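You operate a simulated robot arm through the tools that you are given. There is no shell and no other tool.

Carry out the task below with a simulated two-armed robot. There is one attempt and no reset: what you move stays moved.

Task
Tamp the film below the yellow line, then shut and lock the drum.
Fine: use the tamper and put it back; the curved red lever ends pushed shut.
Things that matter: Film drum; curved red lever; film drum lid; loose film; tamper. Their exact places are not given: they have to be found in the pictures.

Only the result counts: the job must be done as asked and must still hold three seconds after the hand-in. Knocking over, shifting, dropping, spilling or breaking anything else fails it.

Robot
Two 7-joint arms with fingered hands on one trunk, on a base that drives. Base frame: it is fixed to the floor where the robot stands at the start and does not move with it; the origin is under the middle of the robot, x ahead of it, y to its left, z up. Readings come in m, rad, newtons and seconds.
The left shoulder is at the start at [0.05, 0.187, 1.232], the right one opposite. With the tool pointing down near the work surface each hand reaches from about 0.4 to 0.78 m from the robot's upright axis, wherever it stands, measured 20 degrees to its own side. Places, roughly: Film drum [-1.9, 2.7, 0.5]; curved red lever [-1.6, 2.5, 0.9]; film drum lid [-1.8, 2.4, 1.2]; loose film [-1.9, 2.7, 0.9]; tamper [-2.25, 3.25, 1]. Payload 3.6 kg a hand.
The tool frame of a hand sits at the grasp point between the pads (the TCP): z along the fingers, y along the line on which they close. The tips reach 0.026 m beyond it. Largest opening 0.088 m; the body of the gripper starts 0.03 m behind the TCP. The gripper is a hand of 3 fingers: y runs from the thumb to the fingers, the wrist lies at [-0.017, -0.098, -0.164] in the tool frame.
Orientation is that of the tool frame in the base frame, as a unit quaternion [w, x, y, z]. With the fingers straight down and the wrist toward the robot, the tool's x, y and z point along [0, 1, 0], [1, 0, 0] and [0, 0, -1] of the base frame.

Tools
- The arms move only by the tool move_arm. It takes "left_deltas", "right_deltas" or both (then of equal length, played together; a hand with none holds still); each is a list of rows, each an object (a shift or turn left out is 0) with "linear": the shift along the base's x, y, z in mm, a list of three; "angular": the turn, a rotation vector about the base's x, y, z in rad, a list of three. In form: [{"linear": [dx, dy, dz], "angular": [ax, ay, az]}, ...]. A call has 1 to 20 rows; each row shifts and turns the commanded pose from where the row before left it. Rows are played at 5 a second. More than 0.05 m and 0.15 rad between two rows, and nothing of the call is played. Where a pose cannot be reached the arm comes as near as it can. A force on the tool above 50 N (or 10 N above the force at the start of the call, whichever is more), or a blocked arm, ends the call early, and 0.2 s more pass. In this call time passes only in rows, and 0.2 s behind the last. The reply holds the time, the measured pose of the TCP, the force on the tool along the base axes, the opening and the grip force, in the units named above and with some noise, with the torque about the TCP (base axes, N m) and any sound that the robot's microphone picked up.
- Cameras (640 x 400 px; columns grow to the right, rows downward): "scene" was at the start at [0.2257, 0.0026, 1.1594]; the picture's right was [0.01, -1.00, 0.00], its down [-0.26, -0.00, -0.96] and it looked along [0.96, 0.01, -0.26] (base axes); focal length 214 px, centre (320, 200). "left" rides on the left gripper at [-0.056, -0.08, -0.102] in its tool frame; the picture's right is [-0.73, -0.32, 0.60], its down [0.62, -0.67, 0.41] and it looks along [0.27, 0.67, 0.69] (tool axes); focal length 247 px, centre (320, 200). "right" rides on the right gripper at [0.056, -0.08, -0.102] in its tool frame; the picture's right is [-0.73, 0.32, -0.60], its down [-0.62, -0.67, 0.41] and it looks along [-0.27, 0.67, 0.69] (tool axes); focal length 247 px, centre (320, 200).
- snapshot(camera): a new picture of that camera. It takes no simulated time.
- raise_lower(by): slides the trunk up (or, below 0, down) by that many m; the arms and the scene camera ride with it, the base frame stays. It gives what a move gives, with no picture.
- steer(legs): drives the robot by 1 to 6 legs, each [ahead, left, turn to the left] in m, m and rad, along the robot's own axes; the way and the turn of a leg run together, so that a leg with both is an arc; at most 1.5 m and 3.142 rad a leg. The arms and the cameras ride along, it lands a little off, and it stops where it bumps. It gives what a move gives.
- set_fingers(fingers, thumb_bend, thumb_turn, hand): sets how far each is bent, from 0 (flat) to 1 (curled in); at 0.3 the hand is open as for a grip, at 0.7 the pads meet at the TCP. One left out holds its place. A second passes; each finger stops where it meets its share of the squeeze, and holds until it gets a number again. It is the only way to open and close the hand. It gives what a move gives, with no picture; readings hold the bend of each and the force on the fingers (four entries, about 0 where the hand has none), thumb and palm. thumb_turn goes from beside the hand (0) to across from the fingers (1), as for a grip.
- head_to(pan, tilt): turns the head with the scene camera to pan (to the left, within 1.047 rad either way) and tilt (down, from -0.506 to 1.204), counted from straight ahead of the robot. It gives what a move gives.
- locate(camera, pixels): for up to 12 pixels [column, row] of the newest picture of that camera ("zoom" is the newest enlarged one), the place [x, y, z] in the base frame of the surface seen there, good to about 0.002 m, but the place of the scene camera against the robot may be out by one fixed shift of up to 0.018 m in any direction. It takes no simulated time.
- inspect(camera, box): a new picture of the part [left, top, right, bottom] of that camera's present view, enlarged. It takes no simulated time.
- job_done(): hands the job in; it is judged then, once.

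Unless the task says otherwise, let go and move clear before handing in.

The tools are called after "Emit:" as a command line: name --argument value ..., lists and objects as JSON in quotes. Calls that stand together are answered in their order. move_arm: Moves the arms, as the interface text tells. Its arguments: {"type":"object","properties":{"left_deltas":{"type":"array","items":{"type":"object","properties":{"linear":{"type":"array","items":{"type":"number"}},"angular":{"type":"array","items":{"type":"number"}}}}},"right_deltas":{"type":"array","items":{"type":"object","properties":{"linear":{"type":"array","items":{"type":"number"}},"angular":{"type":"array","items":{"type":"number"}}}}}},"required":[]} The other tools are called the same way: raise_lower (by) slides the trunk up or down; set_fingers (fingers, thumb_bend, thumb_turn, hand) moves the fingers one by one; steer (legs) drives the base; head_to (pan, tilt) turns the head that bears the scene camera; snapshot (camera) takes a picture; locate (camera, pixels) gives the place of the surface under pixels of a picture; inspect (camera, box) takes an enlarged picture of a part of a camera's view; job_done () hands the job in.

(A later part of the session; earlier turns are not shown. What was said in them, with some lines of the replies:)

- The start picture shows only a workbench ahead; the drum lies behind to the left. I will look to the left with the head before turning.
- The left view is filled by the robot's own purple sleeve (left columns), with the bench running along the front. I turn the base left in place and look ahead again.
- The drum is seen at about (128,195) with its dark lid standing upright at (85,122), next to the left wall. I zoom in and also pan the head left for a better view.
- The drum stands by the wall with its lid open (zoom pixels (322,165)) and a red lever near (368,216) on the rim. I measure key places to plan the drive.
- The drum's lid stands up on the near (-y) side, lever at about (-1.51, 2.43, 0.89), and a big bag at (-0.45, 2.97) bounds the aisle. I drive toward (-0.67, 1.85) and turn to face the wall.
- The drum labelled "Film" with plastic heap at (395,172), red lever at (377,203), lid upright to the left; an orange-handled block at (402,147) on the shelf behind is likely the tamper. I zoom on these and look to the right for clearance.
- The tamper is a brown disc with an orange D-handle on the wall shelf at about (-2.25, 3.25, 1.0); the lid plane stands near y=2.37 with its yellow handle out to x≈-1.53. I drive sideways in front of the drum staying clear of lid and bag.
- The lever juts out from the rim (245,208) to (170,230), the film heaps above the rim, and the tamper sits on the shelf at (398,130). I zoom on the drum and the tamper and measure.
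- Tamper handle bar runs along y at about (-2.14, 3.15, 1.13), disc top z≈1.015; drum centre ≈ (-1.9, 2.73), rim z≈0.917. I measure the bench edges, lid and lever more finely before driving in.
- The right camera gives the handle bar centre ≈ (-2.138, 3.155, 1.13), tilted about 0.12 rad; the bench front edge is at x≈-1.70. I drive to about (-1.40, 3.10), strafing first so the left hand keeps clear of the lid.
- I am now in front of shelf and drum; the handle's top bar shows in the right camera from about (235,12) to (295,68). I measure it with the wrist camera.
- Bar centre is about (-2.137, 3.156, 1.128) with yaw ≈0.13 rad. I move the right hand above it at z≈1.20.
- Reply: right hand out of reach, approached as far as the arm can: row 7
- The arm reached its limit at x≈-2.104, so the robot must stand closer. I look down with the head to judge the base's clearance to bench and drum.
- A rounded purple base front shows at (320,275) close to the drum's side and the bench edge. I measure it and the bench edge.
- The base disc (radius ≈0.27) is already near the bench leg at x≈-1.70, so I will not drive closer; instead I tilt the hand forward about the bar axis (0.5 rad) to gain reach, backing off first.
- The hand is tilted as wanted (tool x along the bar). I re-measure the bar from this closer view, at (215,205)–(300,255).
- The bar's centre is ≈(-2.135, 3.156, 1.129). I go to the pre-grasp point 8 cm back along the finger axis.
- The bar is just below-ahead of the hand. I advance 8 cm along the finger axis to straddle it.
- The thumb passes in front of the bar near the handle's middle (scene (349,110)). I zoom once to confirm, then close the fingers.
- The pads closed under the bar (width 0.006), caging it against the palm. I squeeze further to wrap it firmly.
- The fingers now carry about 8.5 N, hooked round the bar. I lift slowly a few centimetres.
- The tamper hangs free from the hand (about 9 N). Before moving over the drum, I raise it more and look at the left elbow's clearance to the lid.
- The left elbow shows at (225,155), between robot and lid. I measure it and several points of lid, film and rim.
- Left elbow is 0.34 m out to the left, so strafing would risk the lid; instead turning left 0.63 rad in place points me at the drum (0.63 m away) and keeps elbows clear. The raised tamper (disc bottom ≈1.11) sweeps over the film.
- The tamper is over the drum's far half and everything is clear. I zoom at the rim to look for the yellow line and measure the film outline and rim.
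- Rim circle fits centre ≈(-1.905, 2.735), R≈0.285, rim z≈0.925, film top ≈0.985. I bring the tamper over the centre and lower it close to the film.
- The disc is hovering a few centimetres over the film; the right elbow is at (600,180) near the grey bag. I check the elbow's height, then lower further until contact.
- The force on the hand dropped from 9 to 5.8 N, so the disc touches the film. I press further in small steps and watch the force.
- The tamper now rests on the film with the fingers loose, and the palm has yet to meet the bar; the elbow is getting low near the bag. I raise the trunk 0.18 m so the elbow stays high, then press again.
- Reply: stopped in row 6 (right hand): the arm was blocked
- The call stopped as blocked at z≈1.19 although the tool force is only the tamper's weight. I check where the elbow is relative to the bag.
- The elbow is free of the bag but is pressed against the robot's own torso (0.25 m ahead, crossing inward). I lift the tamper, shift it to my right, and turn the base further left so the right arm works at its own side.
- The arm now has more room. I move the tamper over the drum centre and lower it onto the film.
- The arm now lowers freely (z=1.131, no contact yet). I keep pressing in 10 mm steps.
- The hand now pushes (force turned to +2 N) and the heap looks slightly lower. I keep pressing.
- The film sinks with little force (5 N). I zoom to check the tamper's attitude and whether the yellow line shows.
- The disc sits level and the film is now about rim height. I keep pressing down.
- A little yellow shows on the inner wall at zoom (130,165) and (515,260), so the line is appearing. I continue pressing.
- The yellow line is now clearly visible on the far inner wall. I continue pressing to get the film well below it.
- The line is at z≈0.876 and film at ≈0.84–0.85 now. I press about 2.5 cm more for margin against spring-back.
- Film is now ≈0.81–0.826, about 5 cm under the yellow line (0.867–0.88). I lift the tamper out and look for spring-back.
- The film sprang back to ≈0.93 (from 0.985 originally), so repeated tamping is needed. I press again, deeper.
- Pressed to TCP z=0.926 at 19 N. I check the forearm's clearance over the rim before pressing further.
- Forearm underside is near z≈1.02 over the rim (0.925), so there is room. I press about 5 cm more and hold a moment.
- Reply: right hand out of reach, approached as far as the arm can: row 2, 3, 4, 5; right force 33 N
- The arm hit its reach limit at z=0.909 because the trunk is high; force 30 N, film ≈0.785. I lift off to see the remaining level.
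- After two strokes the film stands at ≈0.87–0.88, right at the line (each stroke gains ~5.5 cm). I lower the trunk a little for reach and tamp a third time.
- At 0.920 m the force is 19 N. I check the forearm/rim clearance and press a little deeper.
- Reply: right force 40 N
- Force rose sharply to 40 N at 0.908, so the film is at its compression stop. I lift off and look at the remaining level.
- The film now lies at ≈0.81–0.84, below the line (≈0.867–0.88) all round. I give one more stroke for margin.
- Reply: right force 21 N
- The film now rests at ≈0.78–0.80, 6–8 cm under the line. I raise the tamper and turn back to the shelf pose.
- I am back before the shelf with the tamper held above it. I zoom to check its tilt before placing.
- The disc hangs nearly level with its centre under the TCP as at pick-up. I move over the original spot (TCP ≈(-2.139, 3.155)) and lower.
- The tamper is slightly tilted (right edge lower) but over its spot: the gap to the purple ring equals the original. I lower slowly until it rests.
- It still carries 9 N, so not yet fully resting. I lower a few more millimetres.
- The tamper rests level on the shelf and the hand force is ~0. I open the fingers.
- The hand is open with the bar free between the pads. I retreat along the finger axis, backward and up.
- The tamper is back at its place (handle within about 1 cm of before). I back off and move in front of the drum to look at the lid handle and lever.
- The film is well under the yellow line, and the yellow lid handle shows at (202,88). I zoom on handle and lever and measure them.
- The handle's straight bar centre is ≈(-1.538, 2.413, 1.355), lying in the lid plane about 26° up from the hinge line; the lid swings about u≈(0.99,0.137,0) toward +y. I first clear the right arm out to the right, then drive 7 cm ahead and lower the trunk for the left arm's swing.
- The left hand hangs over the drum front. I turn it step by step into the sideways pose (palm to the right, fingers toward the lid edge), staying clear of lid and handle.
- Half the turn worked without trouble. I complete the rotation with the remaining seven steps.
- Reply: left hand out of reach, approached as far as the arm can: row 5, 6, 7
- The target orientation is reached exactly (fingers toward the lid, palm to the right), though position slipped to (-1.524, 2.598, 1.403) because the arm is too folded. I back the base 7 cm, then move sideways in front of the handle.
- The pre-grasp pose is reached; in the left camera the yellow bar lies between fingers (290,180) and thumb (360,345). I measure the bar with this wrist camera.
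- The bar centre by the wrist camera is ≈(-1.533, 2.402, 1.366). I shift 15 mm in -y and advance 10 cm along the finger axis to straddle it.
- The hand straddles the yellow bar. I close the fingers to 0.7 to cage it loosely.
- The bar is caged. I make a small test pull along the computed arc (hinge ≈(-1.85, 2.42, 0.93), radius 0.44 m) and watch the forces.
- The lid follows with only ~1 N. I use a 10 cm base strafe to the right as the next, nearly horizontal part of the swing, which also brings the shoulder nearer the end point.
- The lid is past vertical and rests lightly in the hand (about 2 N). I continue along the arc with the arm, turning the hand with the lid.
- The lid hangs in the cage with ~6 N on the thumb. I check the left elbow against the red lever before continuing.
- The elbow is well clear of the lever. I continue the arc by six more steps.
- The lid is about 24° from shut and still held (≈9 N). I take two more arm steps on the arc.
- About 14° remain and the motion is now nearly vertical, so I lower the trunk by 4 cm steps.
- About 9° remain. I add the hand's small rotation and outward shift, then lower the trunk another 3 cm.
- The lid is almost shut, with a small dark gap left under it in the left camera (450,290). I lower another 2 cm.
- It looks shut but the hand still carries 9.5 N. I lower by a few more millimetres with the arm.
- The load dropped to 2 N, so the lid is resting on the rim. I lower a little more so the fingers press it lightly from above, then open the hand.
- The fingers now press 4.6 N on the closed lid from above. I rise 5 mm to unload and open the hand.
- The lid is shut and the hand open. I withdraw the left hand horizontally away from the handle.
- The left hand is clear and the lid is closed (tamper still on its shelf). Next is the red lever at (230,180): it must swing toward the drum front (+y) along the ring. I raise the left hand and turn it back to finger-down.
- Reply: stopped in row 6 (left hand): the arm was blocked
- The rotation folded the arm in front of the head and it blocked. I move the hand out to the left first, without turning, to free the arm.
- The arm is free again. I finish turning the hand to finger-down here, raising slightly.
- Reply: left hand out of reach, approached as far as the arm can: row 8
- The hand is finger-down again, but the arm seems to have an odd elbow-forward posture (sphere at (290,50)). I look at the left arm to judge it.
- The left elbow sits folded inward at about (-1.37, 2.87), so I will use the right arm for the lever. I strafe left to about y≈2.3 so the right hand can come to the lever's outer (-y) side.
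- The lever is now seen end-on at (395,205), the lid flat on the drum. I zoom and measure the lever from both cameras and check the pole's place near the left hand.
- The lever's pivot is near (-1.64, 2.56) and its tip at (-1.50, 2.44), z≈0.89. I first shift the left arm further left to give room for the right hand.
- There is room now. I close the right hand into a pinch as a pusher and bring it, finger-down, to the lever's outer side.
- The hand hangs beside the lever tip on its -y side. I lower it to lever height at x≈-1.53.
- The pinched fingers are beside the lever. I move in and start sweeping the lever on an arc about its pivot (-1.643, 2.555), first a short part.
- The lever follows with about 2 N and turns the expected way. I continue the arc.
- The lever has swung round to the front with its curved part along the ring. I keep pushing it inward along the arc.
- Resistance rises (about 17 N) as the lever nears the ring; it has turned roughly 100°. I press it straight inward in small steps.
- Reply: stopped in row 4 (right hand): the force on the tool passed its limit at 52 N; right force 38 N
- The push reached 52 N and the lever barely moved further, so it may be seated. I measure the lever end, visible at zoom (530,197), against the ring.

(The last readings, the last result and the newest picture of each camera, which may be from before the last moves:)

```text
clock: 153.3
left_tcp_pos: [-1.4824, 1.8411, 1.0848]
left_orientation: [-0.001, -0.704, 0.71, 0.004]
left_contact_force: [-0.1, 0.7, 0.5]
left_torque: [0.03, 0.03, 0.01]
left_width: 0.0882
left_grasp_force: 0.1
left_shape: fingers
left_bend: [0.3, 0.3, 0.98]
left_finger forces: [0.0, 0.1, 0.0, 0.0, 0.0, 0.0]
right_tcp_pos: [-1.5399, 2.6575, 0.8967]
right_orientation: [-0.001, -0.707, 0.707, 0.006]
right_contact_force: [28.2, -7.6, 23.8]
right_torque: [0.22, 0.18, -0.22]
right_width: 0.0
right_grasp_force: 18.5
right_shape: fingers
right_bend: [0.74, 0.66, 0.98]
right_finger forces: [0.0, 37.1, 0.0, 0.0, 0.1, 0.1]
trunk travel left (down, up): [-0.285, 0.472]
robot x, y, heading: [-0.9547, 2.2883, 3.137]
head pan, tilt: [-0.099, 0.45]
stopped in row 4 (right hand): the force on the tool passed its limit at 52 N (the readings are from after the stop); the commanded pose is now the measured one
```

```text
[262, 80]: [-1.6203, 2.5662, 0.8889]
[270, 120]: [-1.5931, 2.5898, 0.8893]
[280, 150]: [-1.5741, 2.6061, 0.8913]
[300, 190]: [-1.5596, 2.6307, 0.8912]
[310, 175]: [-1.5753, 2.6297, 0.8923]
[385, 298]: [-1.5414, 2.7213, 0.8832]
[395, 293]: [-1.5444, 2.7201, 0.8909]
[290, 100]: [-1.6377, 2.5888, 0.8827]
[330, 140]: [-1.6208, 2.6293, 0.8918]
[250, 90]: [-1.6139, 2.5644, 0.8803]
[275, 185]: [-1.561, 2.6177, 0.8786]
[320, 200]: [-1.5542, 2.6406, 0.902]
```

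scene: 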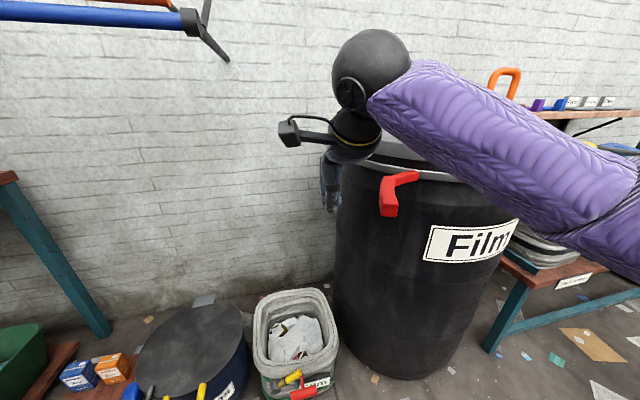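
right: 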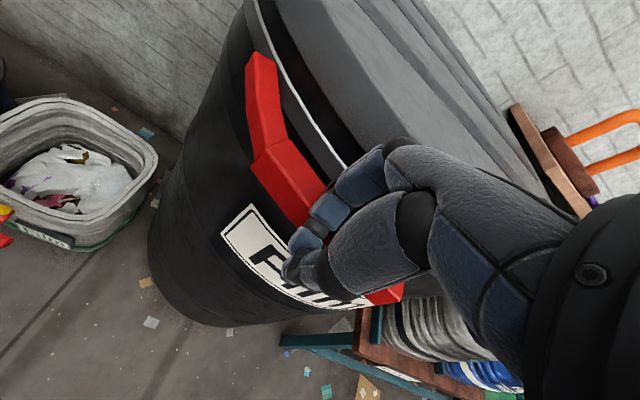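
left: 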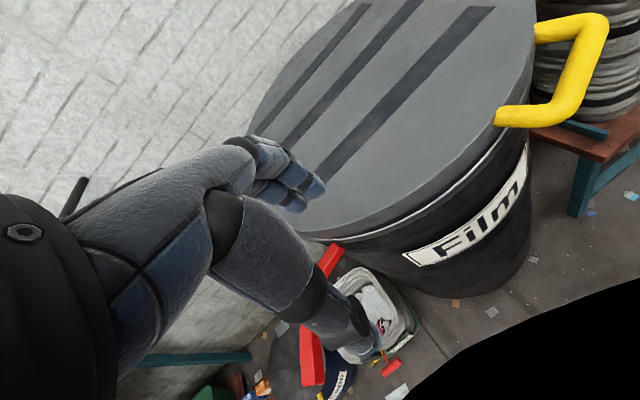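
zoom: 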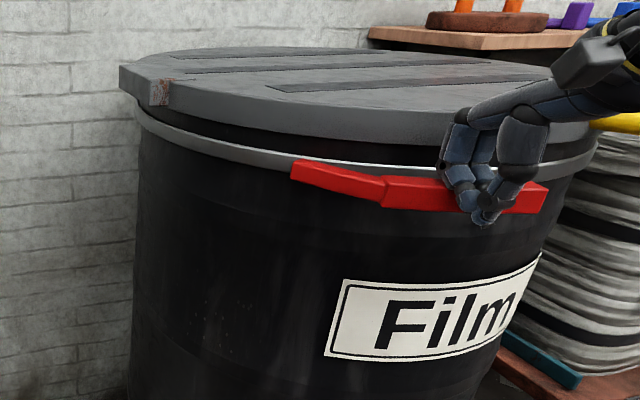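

The lever's long part now runs concentric with the ring but still stands ~3 cm off it, so it likely needs a firmer push at its end. I back off, shift toward the end (y≈2.70) and lower the hand so the stiffer knuckles meet the lever.

Emit:
move_arm --right_deltas '[{"linear": [20, 0, 0]}, {"linear": [20, 20, -5]}, {"linear": [0, 28, -20]}, {"linear": [0, 0, -20]}]'

Emit:
snapshot --camera "scene"

Emit:
inspect --camera "scene" --box '[300, 100, 540, 280]'

Emit:
snapshot --camera "right"

```text
clock: 154.3
left_tcp_pos: [-1.4853, 1.8432, 1.0837]
left_orientation: [-0.001, -0.705, 0.71, 0.001]
left_contact_force: [0.5, 0.7, 0.4]
left_torque: [-0.01, 0.04, 0.03]
left_width: 0.0882
left_grasp_force: 0.0
left_shape: fingers
left_bend: [0.3, 0.3, 0.98]
left_finger forces: [0.0, 0.0, 0.0, 0.0, 0.0, 0.0]
right_tcp_pos: [-1.5042, 2.707, 0.8449]
right_orientation: [0.002, -0.705, 0.709, 0.002]
right_contact_force: [1.1, -0.7, -1.2]
right_torque: [-0.02, 0.01, -0.01]
right_width: 0.0018
right_grasp_force: 0.4
right_shape: fingers
right_bend: [0.7, 0.7, 0.98]
right_finger forces: [0.1, 1.2, 0.0, 0.1, 0.0, 0.0]
trunk travel left (down, up): [-0.285, 0.472]
robot x, y, heading: [-0.9542, 2.293, 3.136]
head pan, tilt: [-0.099, 0.45]
```

```text
taken
```

scene: 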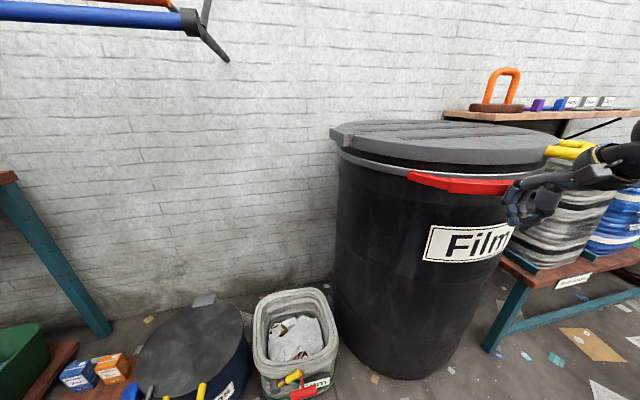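

```text
2.22 times, centred on (420, 190) of scene
```

zoom: 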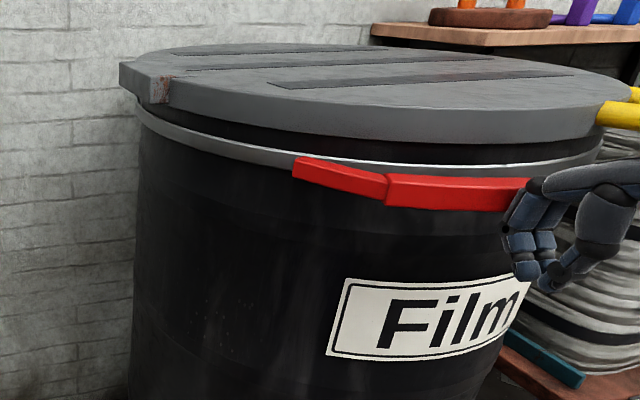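

```text
taken
```

right: 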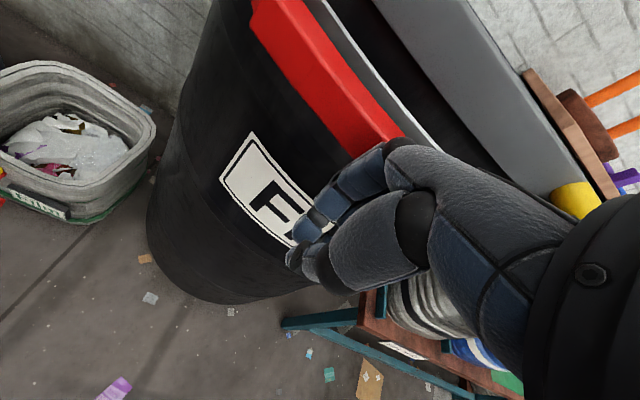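

I zoom in with the right camera to see the gap between lever and ring.

Emit:
inspect --camera "right" --box '[220, 0, 460, 170]'

Emit:
locate --camera "zoom" --pixels '[[90, 60], [180, 50], [250, 140], [340, 200], [420, 300], [480, 350], [270, 60], [350, 130], [450, 250], [200, 20], [400, 130], [520, 360]]'

Emit:
locate --camera "scene" --pixels '[[412, 176], [425, 180], [440, 184], [460, 187], [480, 188], [500, 187], [508, 186], [460, 176], [480, 176], [500, 175]]'

```text
2.35 times, centred on (340, 85) of right
```

zoom: 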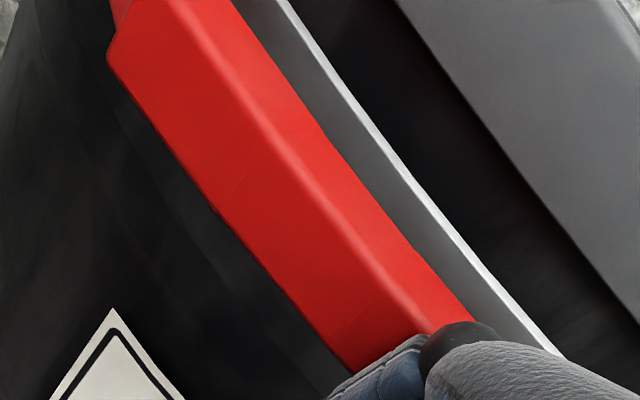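

```text
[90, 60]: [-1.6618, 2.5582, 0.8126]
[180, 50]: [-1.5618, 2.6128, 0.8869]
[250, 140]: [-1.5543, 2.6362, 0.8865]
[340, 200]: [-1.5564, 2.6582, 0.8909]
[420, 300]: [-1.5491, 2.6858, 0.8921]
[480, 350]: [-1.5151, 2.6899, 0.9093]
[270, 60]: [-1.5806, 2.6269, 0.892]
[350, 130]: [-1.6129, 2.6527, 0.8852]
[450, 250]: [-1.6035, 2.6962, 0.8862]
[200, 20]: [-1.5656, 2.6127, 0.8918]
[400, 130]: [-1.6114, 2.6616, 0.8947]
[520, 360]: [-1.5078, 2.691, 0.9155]
```

```text
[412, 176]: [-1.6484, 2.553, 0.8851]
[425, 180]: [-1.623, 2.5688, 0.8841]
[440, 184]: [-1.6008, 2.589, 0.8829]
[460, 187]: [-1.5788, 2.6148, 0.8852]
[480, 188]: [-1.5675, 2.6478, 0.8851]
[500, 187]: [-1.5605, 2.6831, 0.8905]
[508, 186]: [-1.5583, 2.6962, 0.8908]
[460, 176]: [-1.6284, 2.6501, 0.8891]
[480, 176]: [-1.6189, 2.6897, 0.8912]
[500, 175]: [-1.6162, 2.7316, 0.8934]
```

By the wrist camera the lever's inner face is still ~3.5 cm off the ring, and it stopped moving while force rose. I check that the lid is fully level before pressing harder.

Emit:
locate --camera "scene" --pixels '[[345, 130], [380, 128], [420, 124], [460, 130], [500, 135], [530, 140], [450, 155], [400, 150], [480, 155], [400, 160], [450, 168], [500, 167]]'

Emit:
inspect --camera "scene" --box '[320, 110, 560, 220]'

```text
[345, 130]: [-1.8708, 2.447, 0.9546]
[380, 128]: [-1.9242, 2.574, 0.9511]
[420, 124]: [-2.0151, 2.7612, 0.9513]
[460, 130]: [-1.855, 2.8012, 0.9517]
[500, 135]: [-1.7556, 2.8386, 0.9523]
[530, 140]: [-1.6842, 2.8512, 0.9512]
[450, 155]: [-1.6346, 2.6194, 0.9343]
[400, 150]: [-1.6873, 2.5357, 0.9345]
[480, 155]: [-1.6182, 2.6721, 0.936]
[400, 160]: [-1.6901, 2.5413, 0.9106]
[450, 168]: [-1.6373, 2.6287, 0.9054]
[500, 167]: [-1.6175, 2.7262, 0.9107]
```

```text
2.67 times, centred on (440, 165) of scene
```

zoom: 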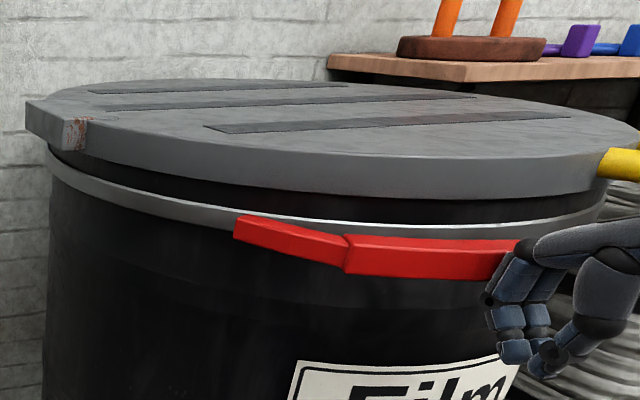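

The lid top is level at z≈0.951 everywhere, so it is fully closed. I press the lever's end inward with the knuckles.

Emit:
move_arm --right_deltas '[{"linear": [-6, 0, 0]}, {"linear": [-6, 0, 0]}, {"linear": [-6, 0, 0]}, {"linear": [-6, 0, 0]}, {"linear": [-6, 0, 0]}, {"linear": [-6, 0, 0]}, {"linear": [-6, 0, 0]}, {"linear": [-6, 0, 0]}]'

Emit:
inspect --camera "scene" --box '[320, 110, 560, 220]'

Emit:
locate --camera "zoom" --pixels '[[260, 240], [300, 250], [345, 255], [400, 260], [450, 262], [490, 255]]'

```text
clock: 155.0
left_tcp_pos: [-1.482, 1.8435, 1.0848]
left_orientation: [-0.001, -0.704, 0.711, 0.002]
left_contact_force: [0.8, 0.6, 0.2]
left_torque: [0.0, -0.04, -0.03]
left_width: 0.088
left_grasp_force: 0.0
left_shape: fingers
left_bend: [0.3, 0.3, 0.98]
left_finger forces: [0.0, 0.0, 0.1, 0.0, 0.1, 0.1]
right_tcp_pos: [-1.5051, 2.7081, 0.8429]
right_orientation: [0.01, -0.707, 0.708, -0.005]
right_contact_force: [32.4, -3.7, 6.1]
right_torque: [0.2, 1.32, -0.16]
right_width: 0.0
right_grasp_force: 16.5
right_shape: fingers
right_bend: [0.7, 0.69, 0.98]
right_finger forces: [0.0, 32.4, 0.1, 0.0, 0.1, 0.0]
trunk travel left (down, up): [-0.285, 0.472]
robot x, y, heading: [-0.9552, 2.2883, 3.132]
head pan, tilt: [-0.099, 0.45]
stopped in row 3 (right hand): the force on the tool passed its limit at 56 N (the readings are from after the stop); the commanded pose is now the measured one
```

```text
2.67 times, centred on (440, 165) of scene
```

zoom: 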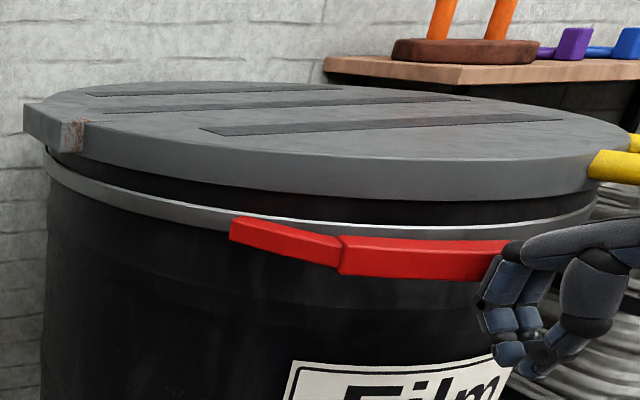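

```text
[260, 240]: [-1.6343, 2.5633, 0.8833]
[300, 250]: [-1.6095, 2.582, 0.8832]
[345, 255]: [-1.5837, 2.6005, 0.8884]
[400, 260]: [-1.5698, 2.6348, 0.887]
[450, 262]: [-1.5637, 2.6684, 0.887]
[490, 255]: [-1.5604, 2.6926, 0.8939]
```

Pressing 56 N right at the lever's end did not move it at all, and its turn of about 100° ends with the long part parallel to the ring, so it is at its shut stop. I back the hand off and check that it stays.

Emit:
move_arm --right_deltas '[{"linear": [15, 0, 0]}, {"linear": [25, 0, 0]}, {"linear": [30, 0, 5]}, {"linear": [20, 0, 35]}, {"linear": [10, 0, 40]}, {"linear": [0, 0, 45]}, {"linear": [0, 0, 45]}]'

Emit:
snapshot --camera "scene"

Emit:
inspect --camera "scene" --box '[320, 100, 580, 240]'

Emit:
locate --camera "zoom" --pixels '[[240, 185], [280, 195], [320, 200], [380, 205], [420, 205], [460, 203], [480, 200], [60, 70], [250, 130], [400, 130], [540, 110], [600, 100]]'

```text
clock: 156.6
left_tcp_pos: [-1.4845, 1.8434, 1.0841]
left_orientation: [-0.001, -0.703, 0.711, 0.001]
left_contact_force: [-0.2, -0.5, -0.7]
left_torque: [0.01, 0.02, 0.01]
left_width: 0.0881
left_grasp_force: 0.0
left_shape: fingers
left_bend: [0.3, 0.3, 0.98]
left_finger forces: [0.0, 0.0, 0.0, 0.0, 0.0, 0.0]
right_tcp_pos: [-1.41, 2.7089, 1.0162]
right_orientation: [0.01, -0.705, 0.709, -0.003]
right_contact_force: [0.3, 0.5, 0.1]
right_torque: [-0.02, 0.01, 0.02]
right_width: 0.0023
right_grasp_force: 0.0
right_shape: fingers
right_bend: [0.7, 0.7, 0.98]
right_finger forces: [0.0, 0.0, 0.0, 0.0, 0.0, 0.0]
trunk travel left (down, up): [-0.285, 0.472]
robot x, y, heading: [-0.9554, 2.2909, 3.132]
head pan, tilt: [-0.099, 0.45]
```

```text
taken
```

scene: 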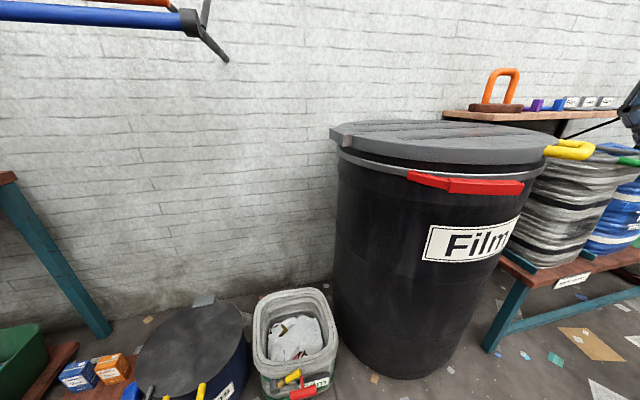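

```text
2.46 times, centred on (450, 170) of scene
```

zoom: 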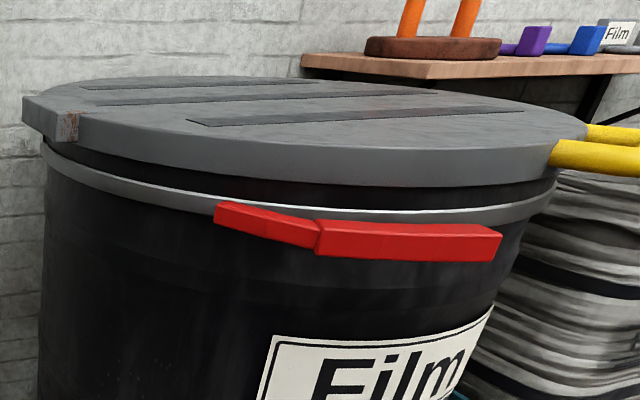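

```text
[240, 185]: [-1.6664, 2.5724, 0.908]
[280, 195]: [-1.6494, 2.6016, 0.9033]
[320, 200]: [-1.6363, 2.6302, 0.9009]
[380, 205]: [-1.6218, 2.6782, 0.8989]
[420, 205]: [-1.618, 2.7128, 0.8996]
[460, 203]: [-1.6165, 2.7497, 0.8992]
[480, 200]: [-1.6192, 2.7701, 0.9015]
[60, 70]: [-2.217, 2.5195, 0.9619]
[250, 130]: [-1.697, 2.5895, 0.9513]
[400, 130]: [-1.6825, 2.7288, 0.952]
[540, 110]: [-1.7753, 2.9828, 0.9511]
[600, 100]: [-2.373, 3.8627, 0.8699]
```

The lever stays put. I verify its points once more and check it from a different angle with the wrist camera.

Emit:
locate --camera "zoom" --pixels '[[225, 215], [270, 228], [315, 238], [360, 243], [420, 245], [480, 245], [495, 245], [330, 225], [400, 228], [480, 228]]'

Emit:
snapshot --camera "right"

```text
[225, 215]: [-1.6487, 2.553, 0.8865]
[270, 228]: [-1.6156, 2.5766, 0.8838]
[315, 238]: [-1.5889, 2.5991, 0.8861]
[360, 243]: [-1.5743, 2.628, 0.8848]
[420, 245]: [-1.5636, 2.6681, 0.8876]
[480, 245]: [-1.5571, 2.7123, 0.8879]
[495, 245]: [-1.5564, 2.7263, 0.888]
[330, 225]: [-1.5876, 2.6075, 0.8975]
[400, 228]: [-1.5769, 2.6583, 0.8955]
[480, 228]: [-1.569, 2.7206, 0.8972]
```

```text
taken
```

right: 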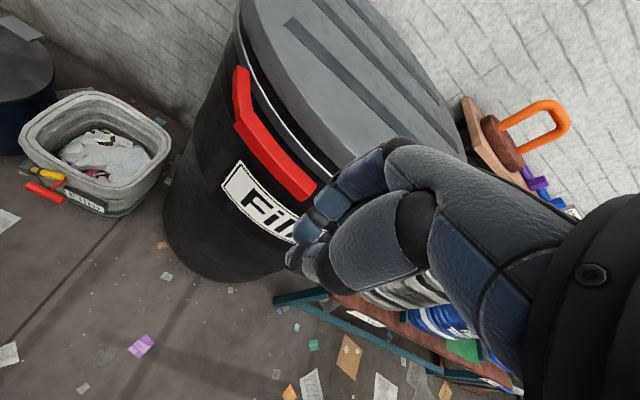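

I enlarge the wrist view from above to judge the remaining gap between lever and ring.

Emit:
inspect --camera "right" --box '[200, 40, 360, 220]'

```text
2.22 times, centred on (280, 130) of right
```

zoom: 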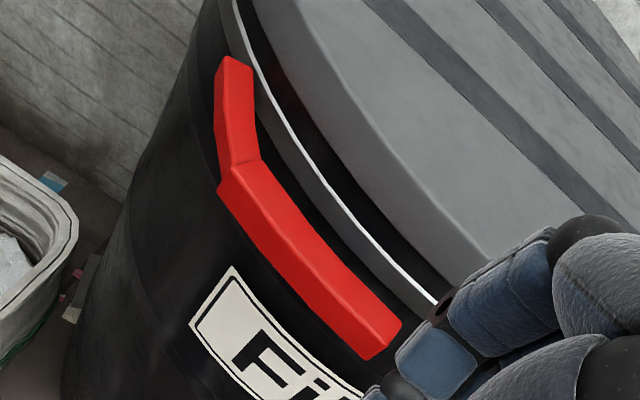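

The lever lies wrapped at its stop along the front of the ring, the lid is flat and the tamper is on its shelf. I back the robot away so nothing touches the drum and take a last look.

Emit:
steer --legs '[[-0.2, 0, 0]]'

Emit:
head_to --pan -0.3 --tilt 0.35

Emit:
snapshot --camera "scene"

Emit:
inspect --camera "scene" --box '[230, 90, 490, 250]'

```text
clock: 158.2
left_tcp_pos: [-1.2802, 1.8411, 1.0837]
left_orientation: [-0.001, -0.705, 0.71, 0.001]
left_contact_force: [0.0, 0.0, -0.3]
left_torque: [0.04, 0.03, -0.01]
left_width: 0.0881
left_grasp_force: 0.0
left_shape: fingers
left_bend: [0.3, 0.3, 0.98]
left_finger forces: [0.1, 0.0, 0.1, 0.0, 0.0, 0.1]
right_tcp_pos: [-1.2066, 2.7069, 1.0161]
right_orientation: [0.007, -0.706, 0.708, -0.003]
right_contact_force: [-0.3, 1.0, -0.2]
right_torque: [0.03, -0.01, -0.01]
right_width: 0.0023
right_grasp_force: 0.1
right_shape: fingers
right_bend: [0.7, 0.7, 0.98]
right_finger forces: [0.0, 0.0, 0.1, 0.0, 0.1, 0.0]
trunk travel left (down, up): [-0.285, 0.472]
robot x, y, heading: [-0.7532, 2.2904, 3.136]
head pan, tilt: [-0.099, 0.45]
```

```text
clock: 158.9
left_tcp_pos: [-1.2805, 1.8414, 1.0836]
left_orientation: [-0.001, -0.704, 0.71, 0.001]
left_contact_force: [0.2, 0.1, 0.0]
left_torque: [0.02, 0.0, 0.02]
left_width: 0.0882
left_grasp_force: 0.0
left_shape: fingers
left_bend: [0.3, 0.3, 0.98]
left_finger forces: [0.0, 0.0, 0.0, 0.1, 0.0, 0.0]
right_tcp_pos: [-1.2077, 2.7068, 1.0153]
right_orientation: [0.008, -0.707, 0.708, -0.002]
right_contact_force: [-0.7, 0.2, -0.2]
right_torque: [0.01, 0.0, -0.02]
right_width: 0.002
right_grasp_force: 0.0
right_shape: fingers
right_bend: [0.7, 0.7, 0.98]
right_finger forces: [0.0, 0.0, 0.0, 0.0, 0.0, 0.1]
trunk travel left (down, up): [-0.285, 0.472]
robot x, y, heading: [-0.7552, 2.2903, 3.136]
head pan, tilt: [-0.3, 0.351]
```

```text
taken
```

scene: 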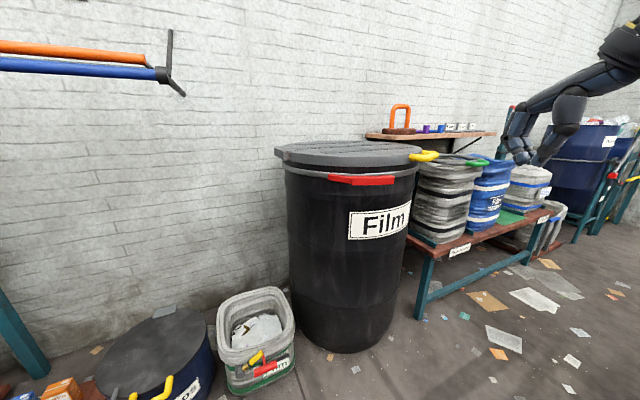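

```text
2.46 times, centred on (360, 170) of scene
```

zoom: 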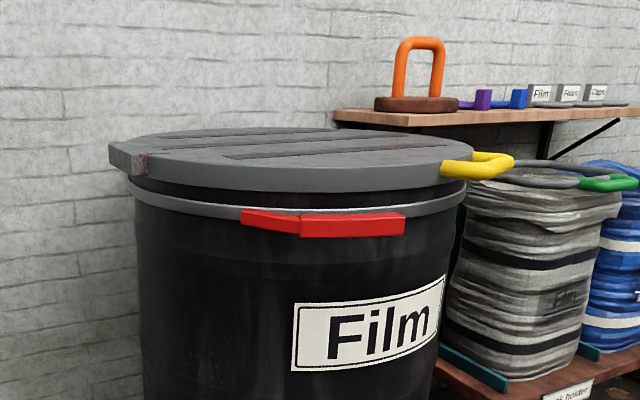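

The last picture shows the lid flat, the red lever lying along the front ring at zoom (320,222), the tamper back on its shelf and nothing else disturbed. Both hands are clear, so I hand the job in.

Emit:
job_done

```text
The job is handed in.
```

The film is tamped below the yellow line, the tamper is back on its shelf, and the drum lid is closed with the red lever pushed shut. The job is handed in; I have no verdict from it.

- **Film:** It sprang back after each press, so I tamped four times. It settled at about z 0.78–0.80 m, 6–8 cm below the line (about 0.87 m).
- **Tamper:** It stands on the shelf within about 1 cm of where it was.
- **Lid:** It lies flat on the rim, with its top at about 0.951 m across the points I measured.
- **Lever:** I swung it about 100° until it ran along the front of the ring. A 56 N push on its end did not move it further, and it stayed there when I backed off. I took that as its shut stop. It still stands about 3.5 cm off the ring, and I heard no click and did not test the lock by pulling on the lid.

The last picture shows nothing else disturbed, and both hands are clear of the drum.
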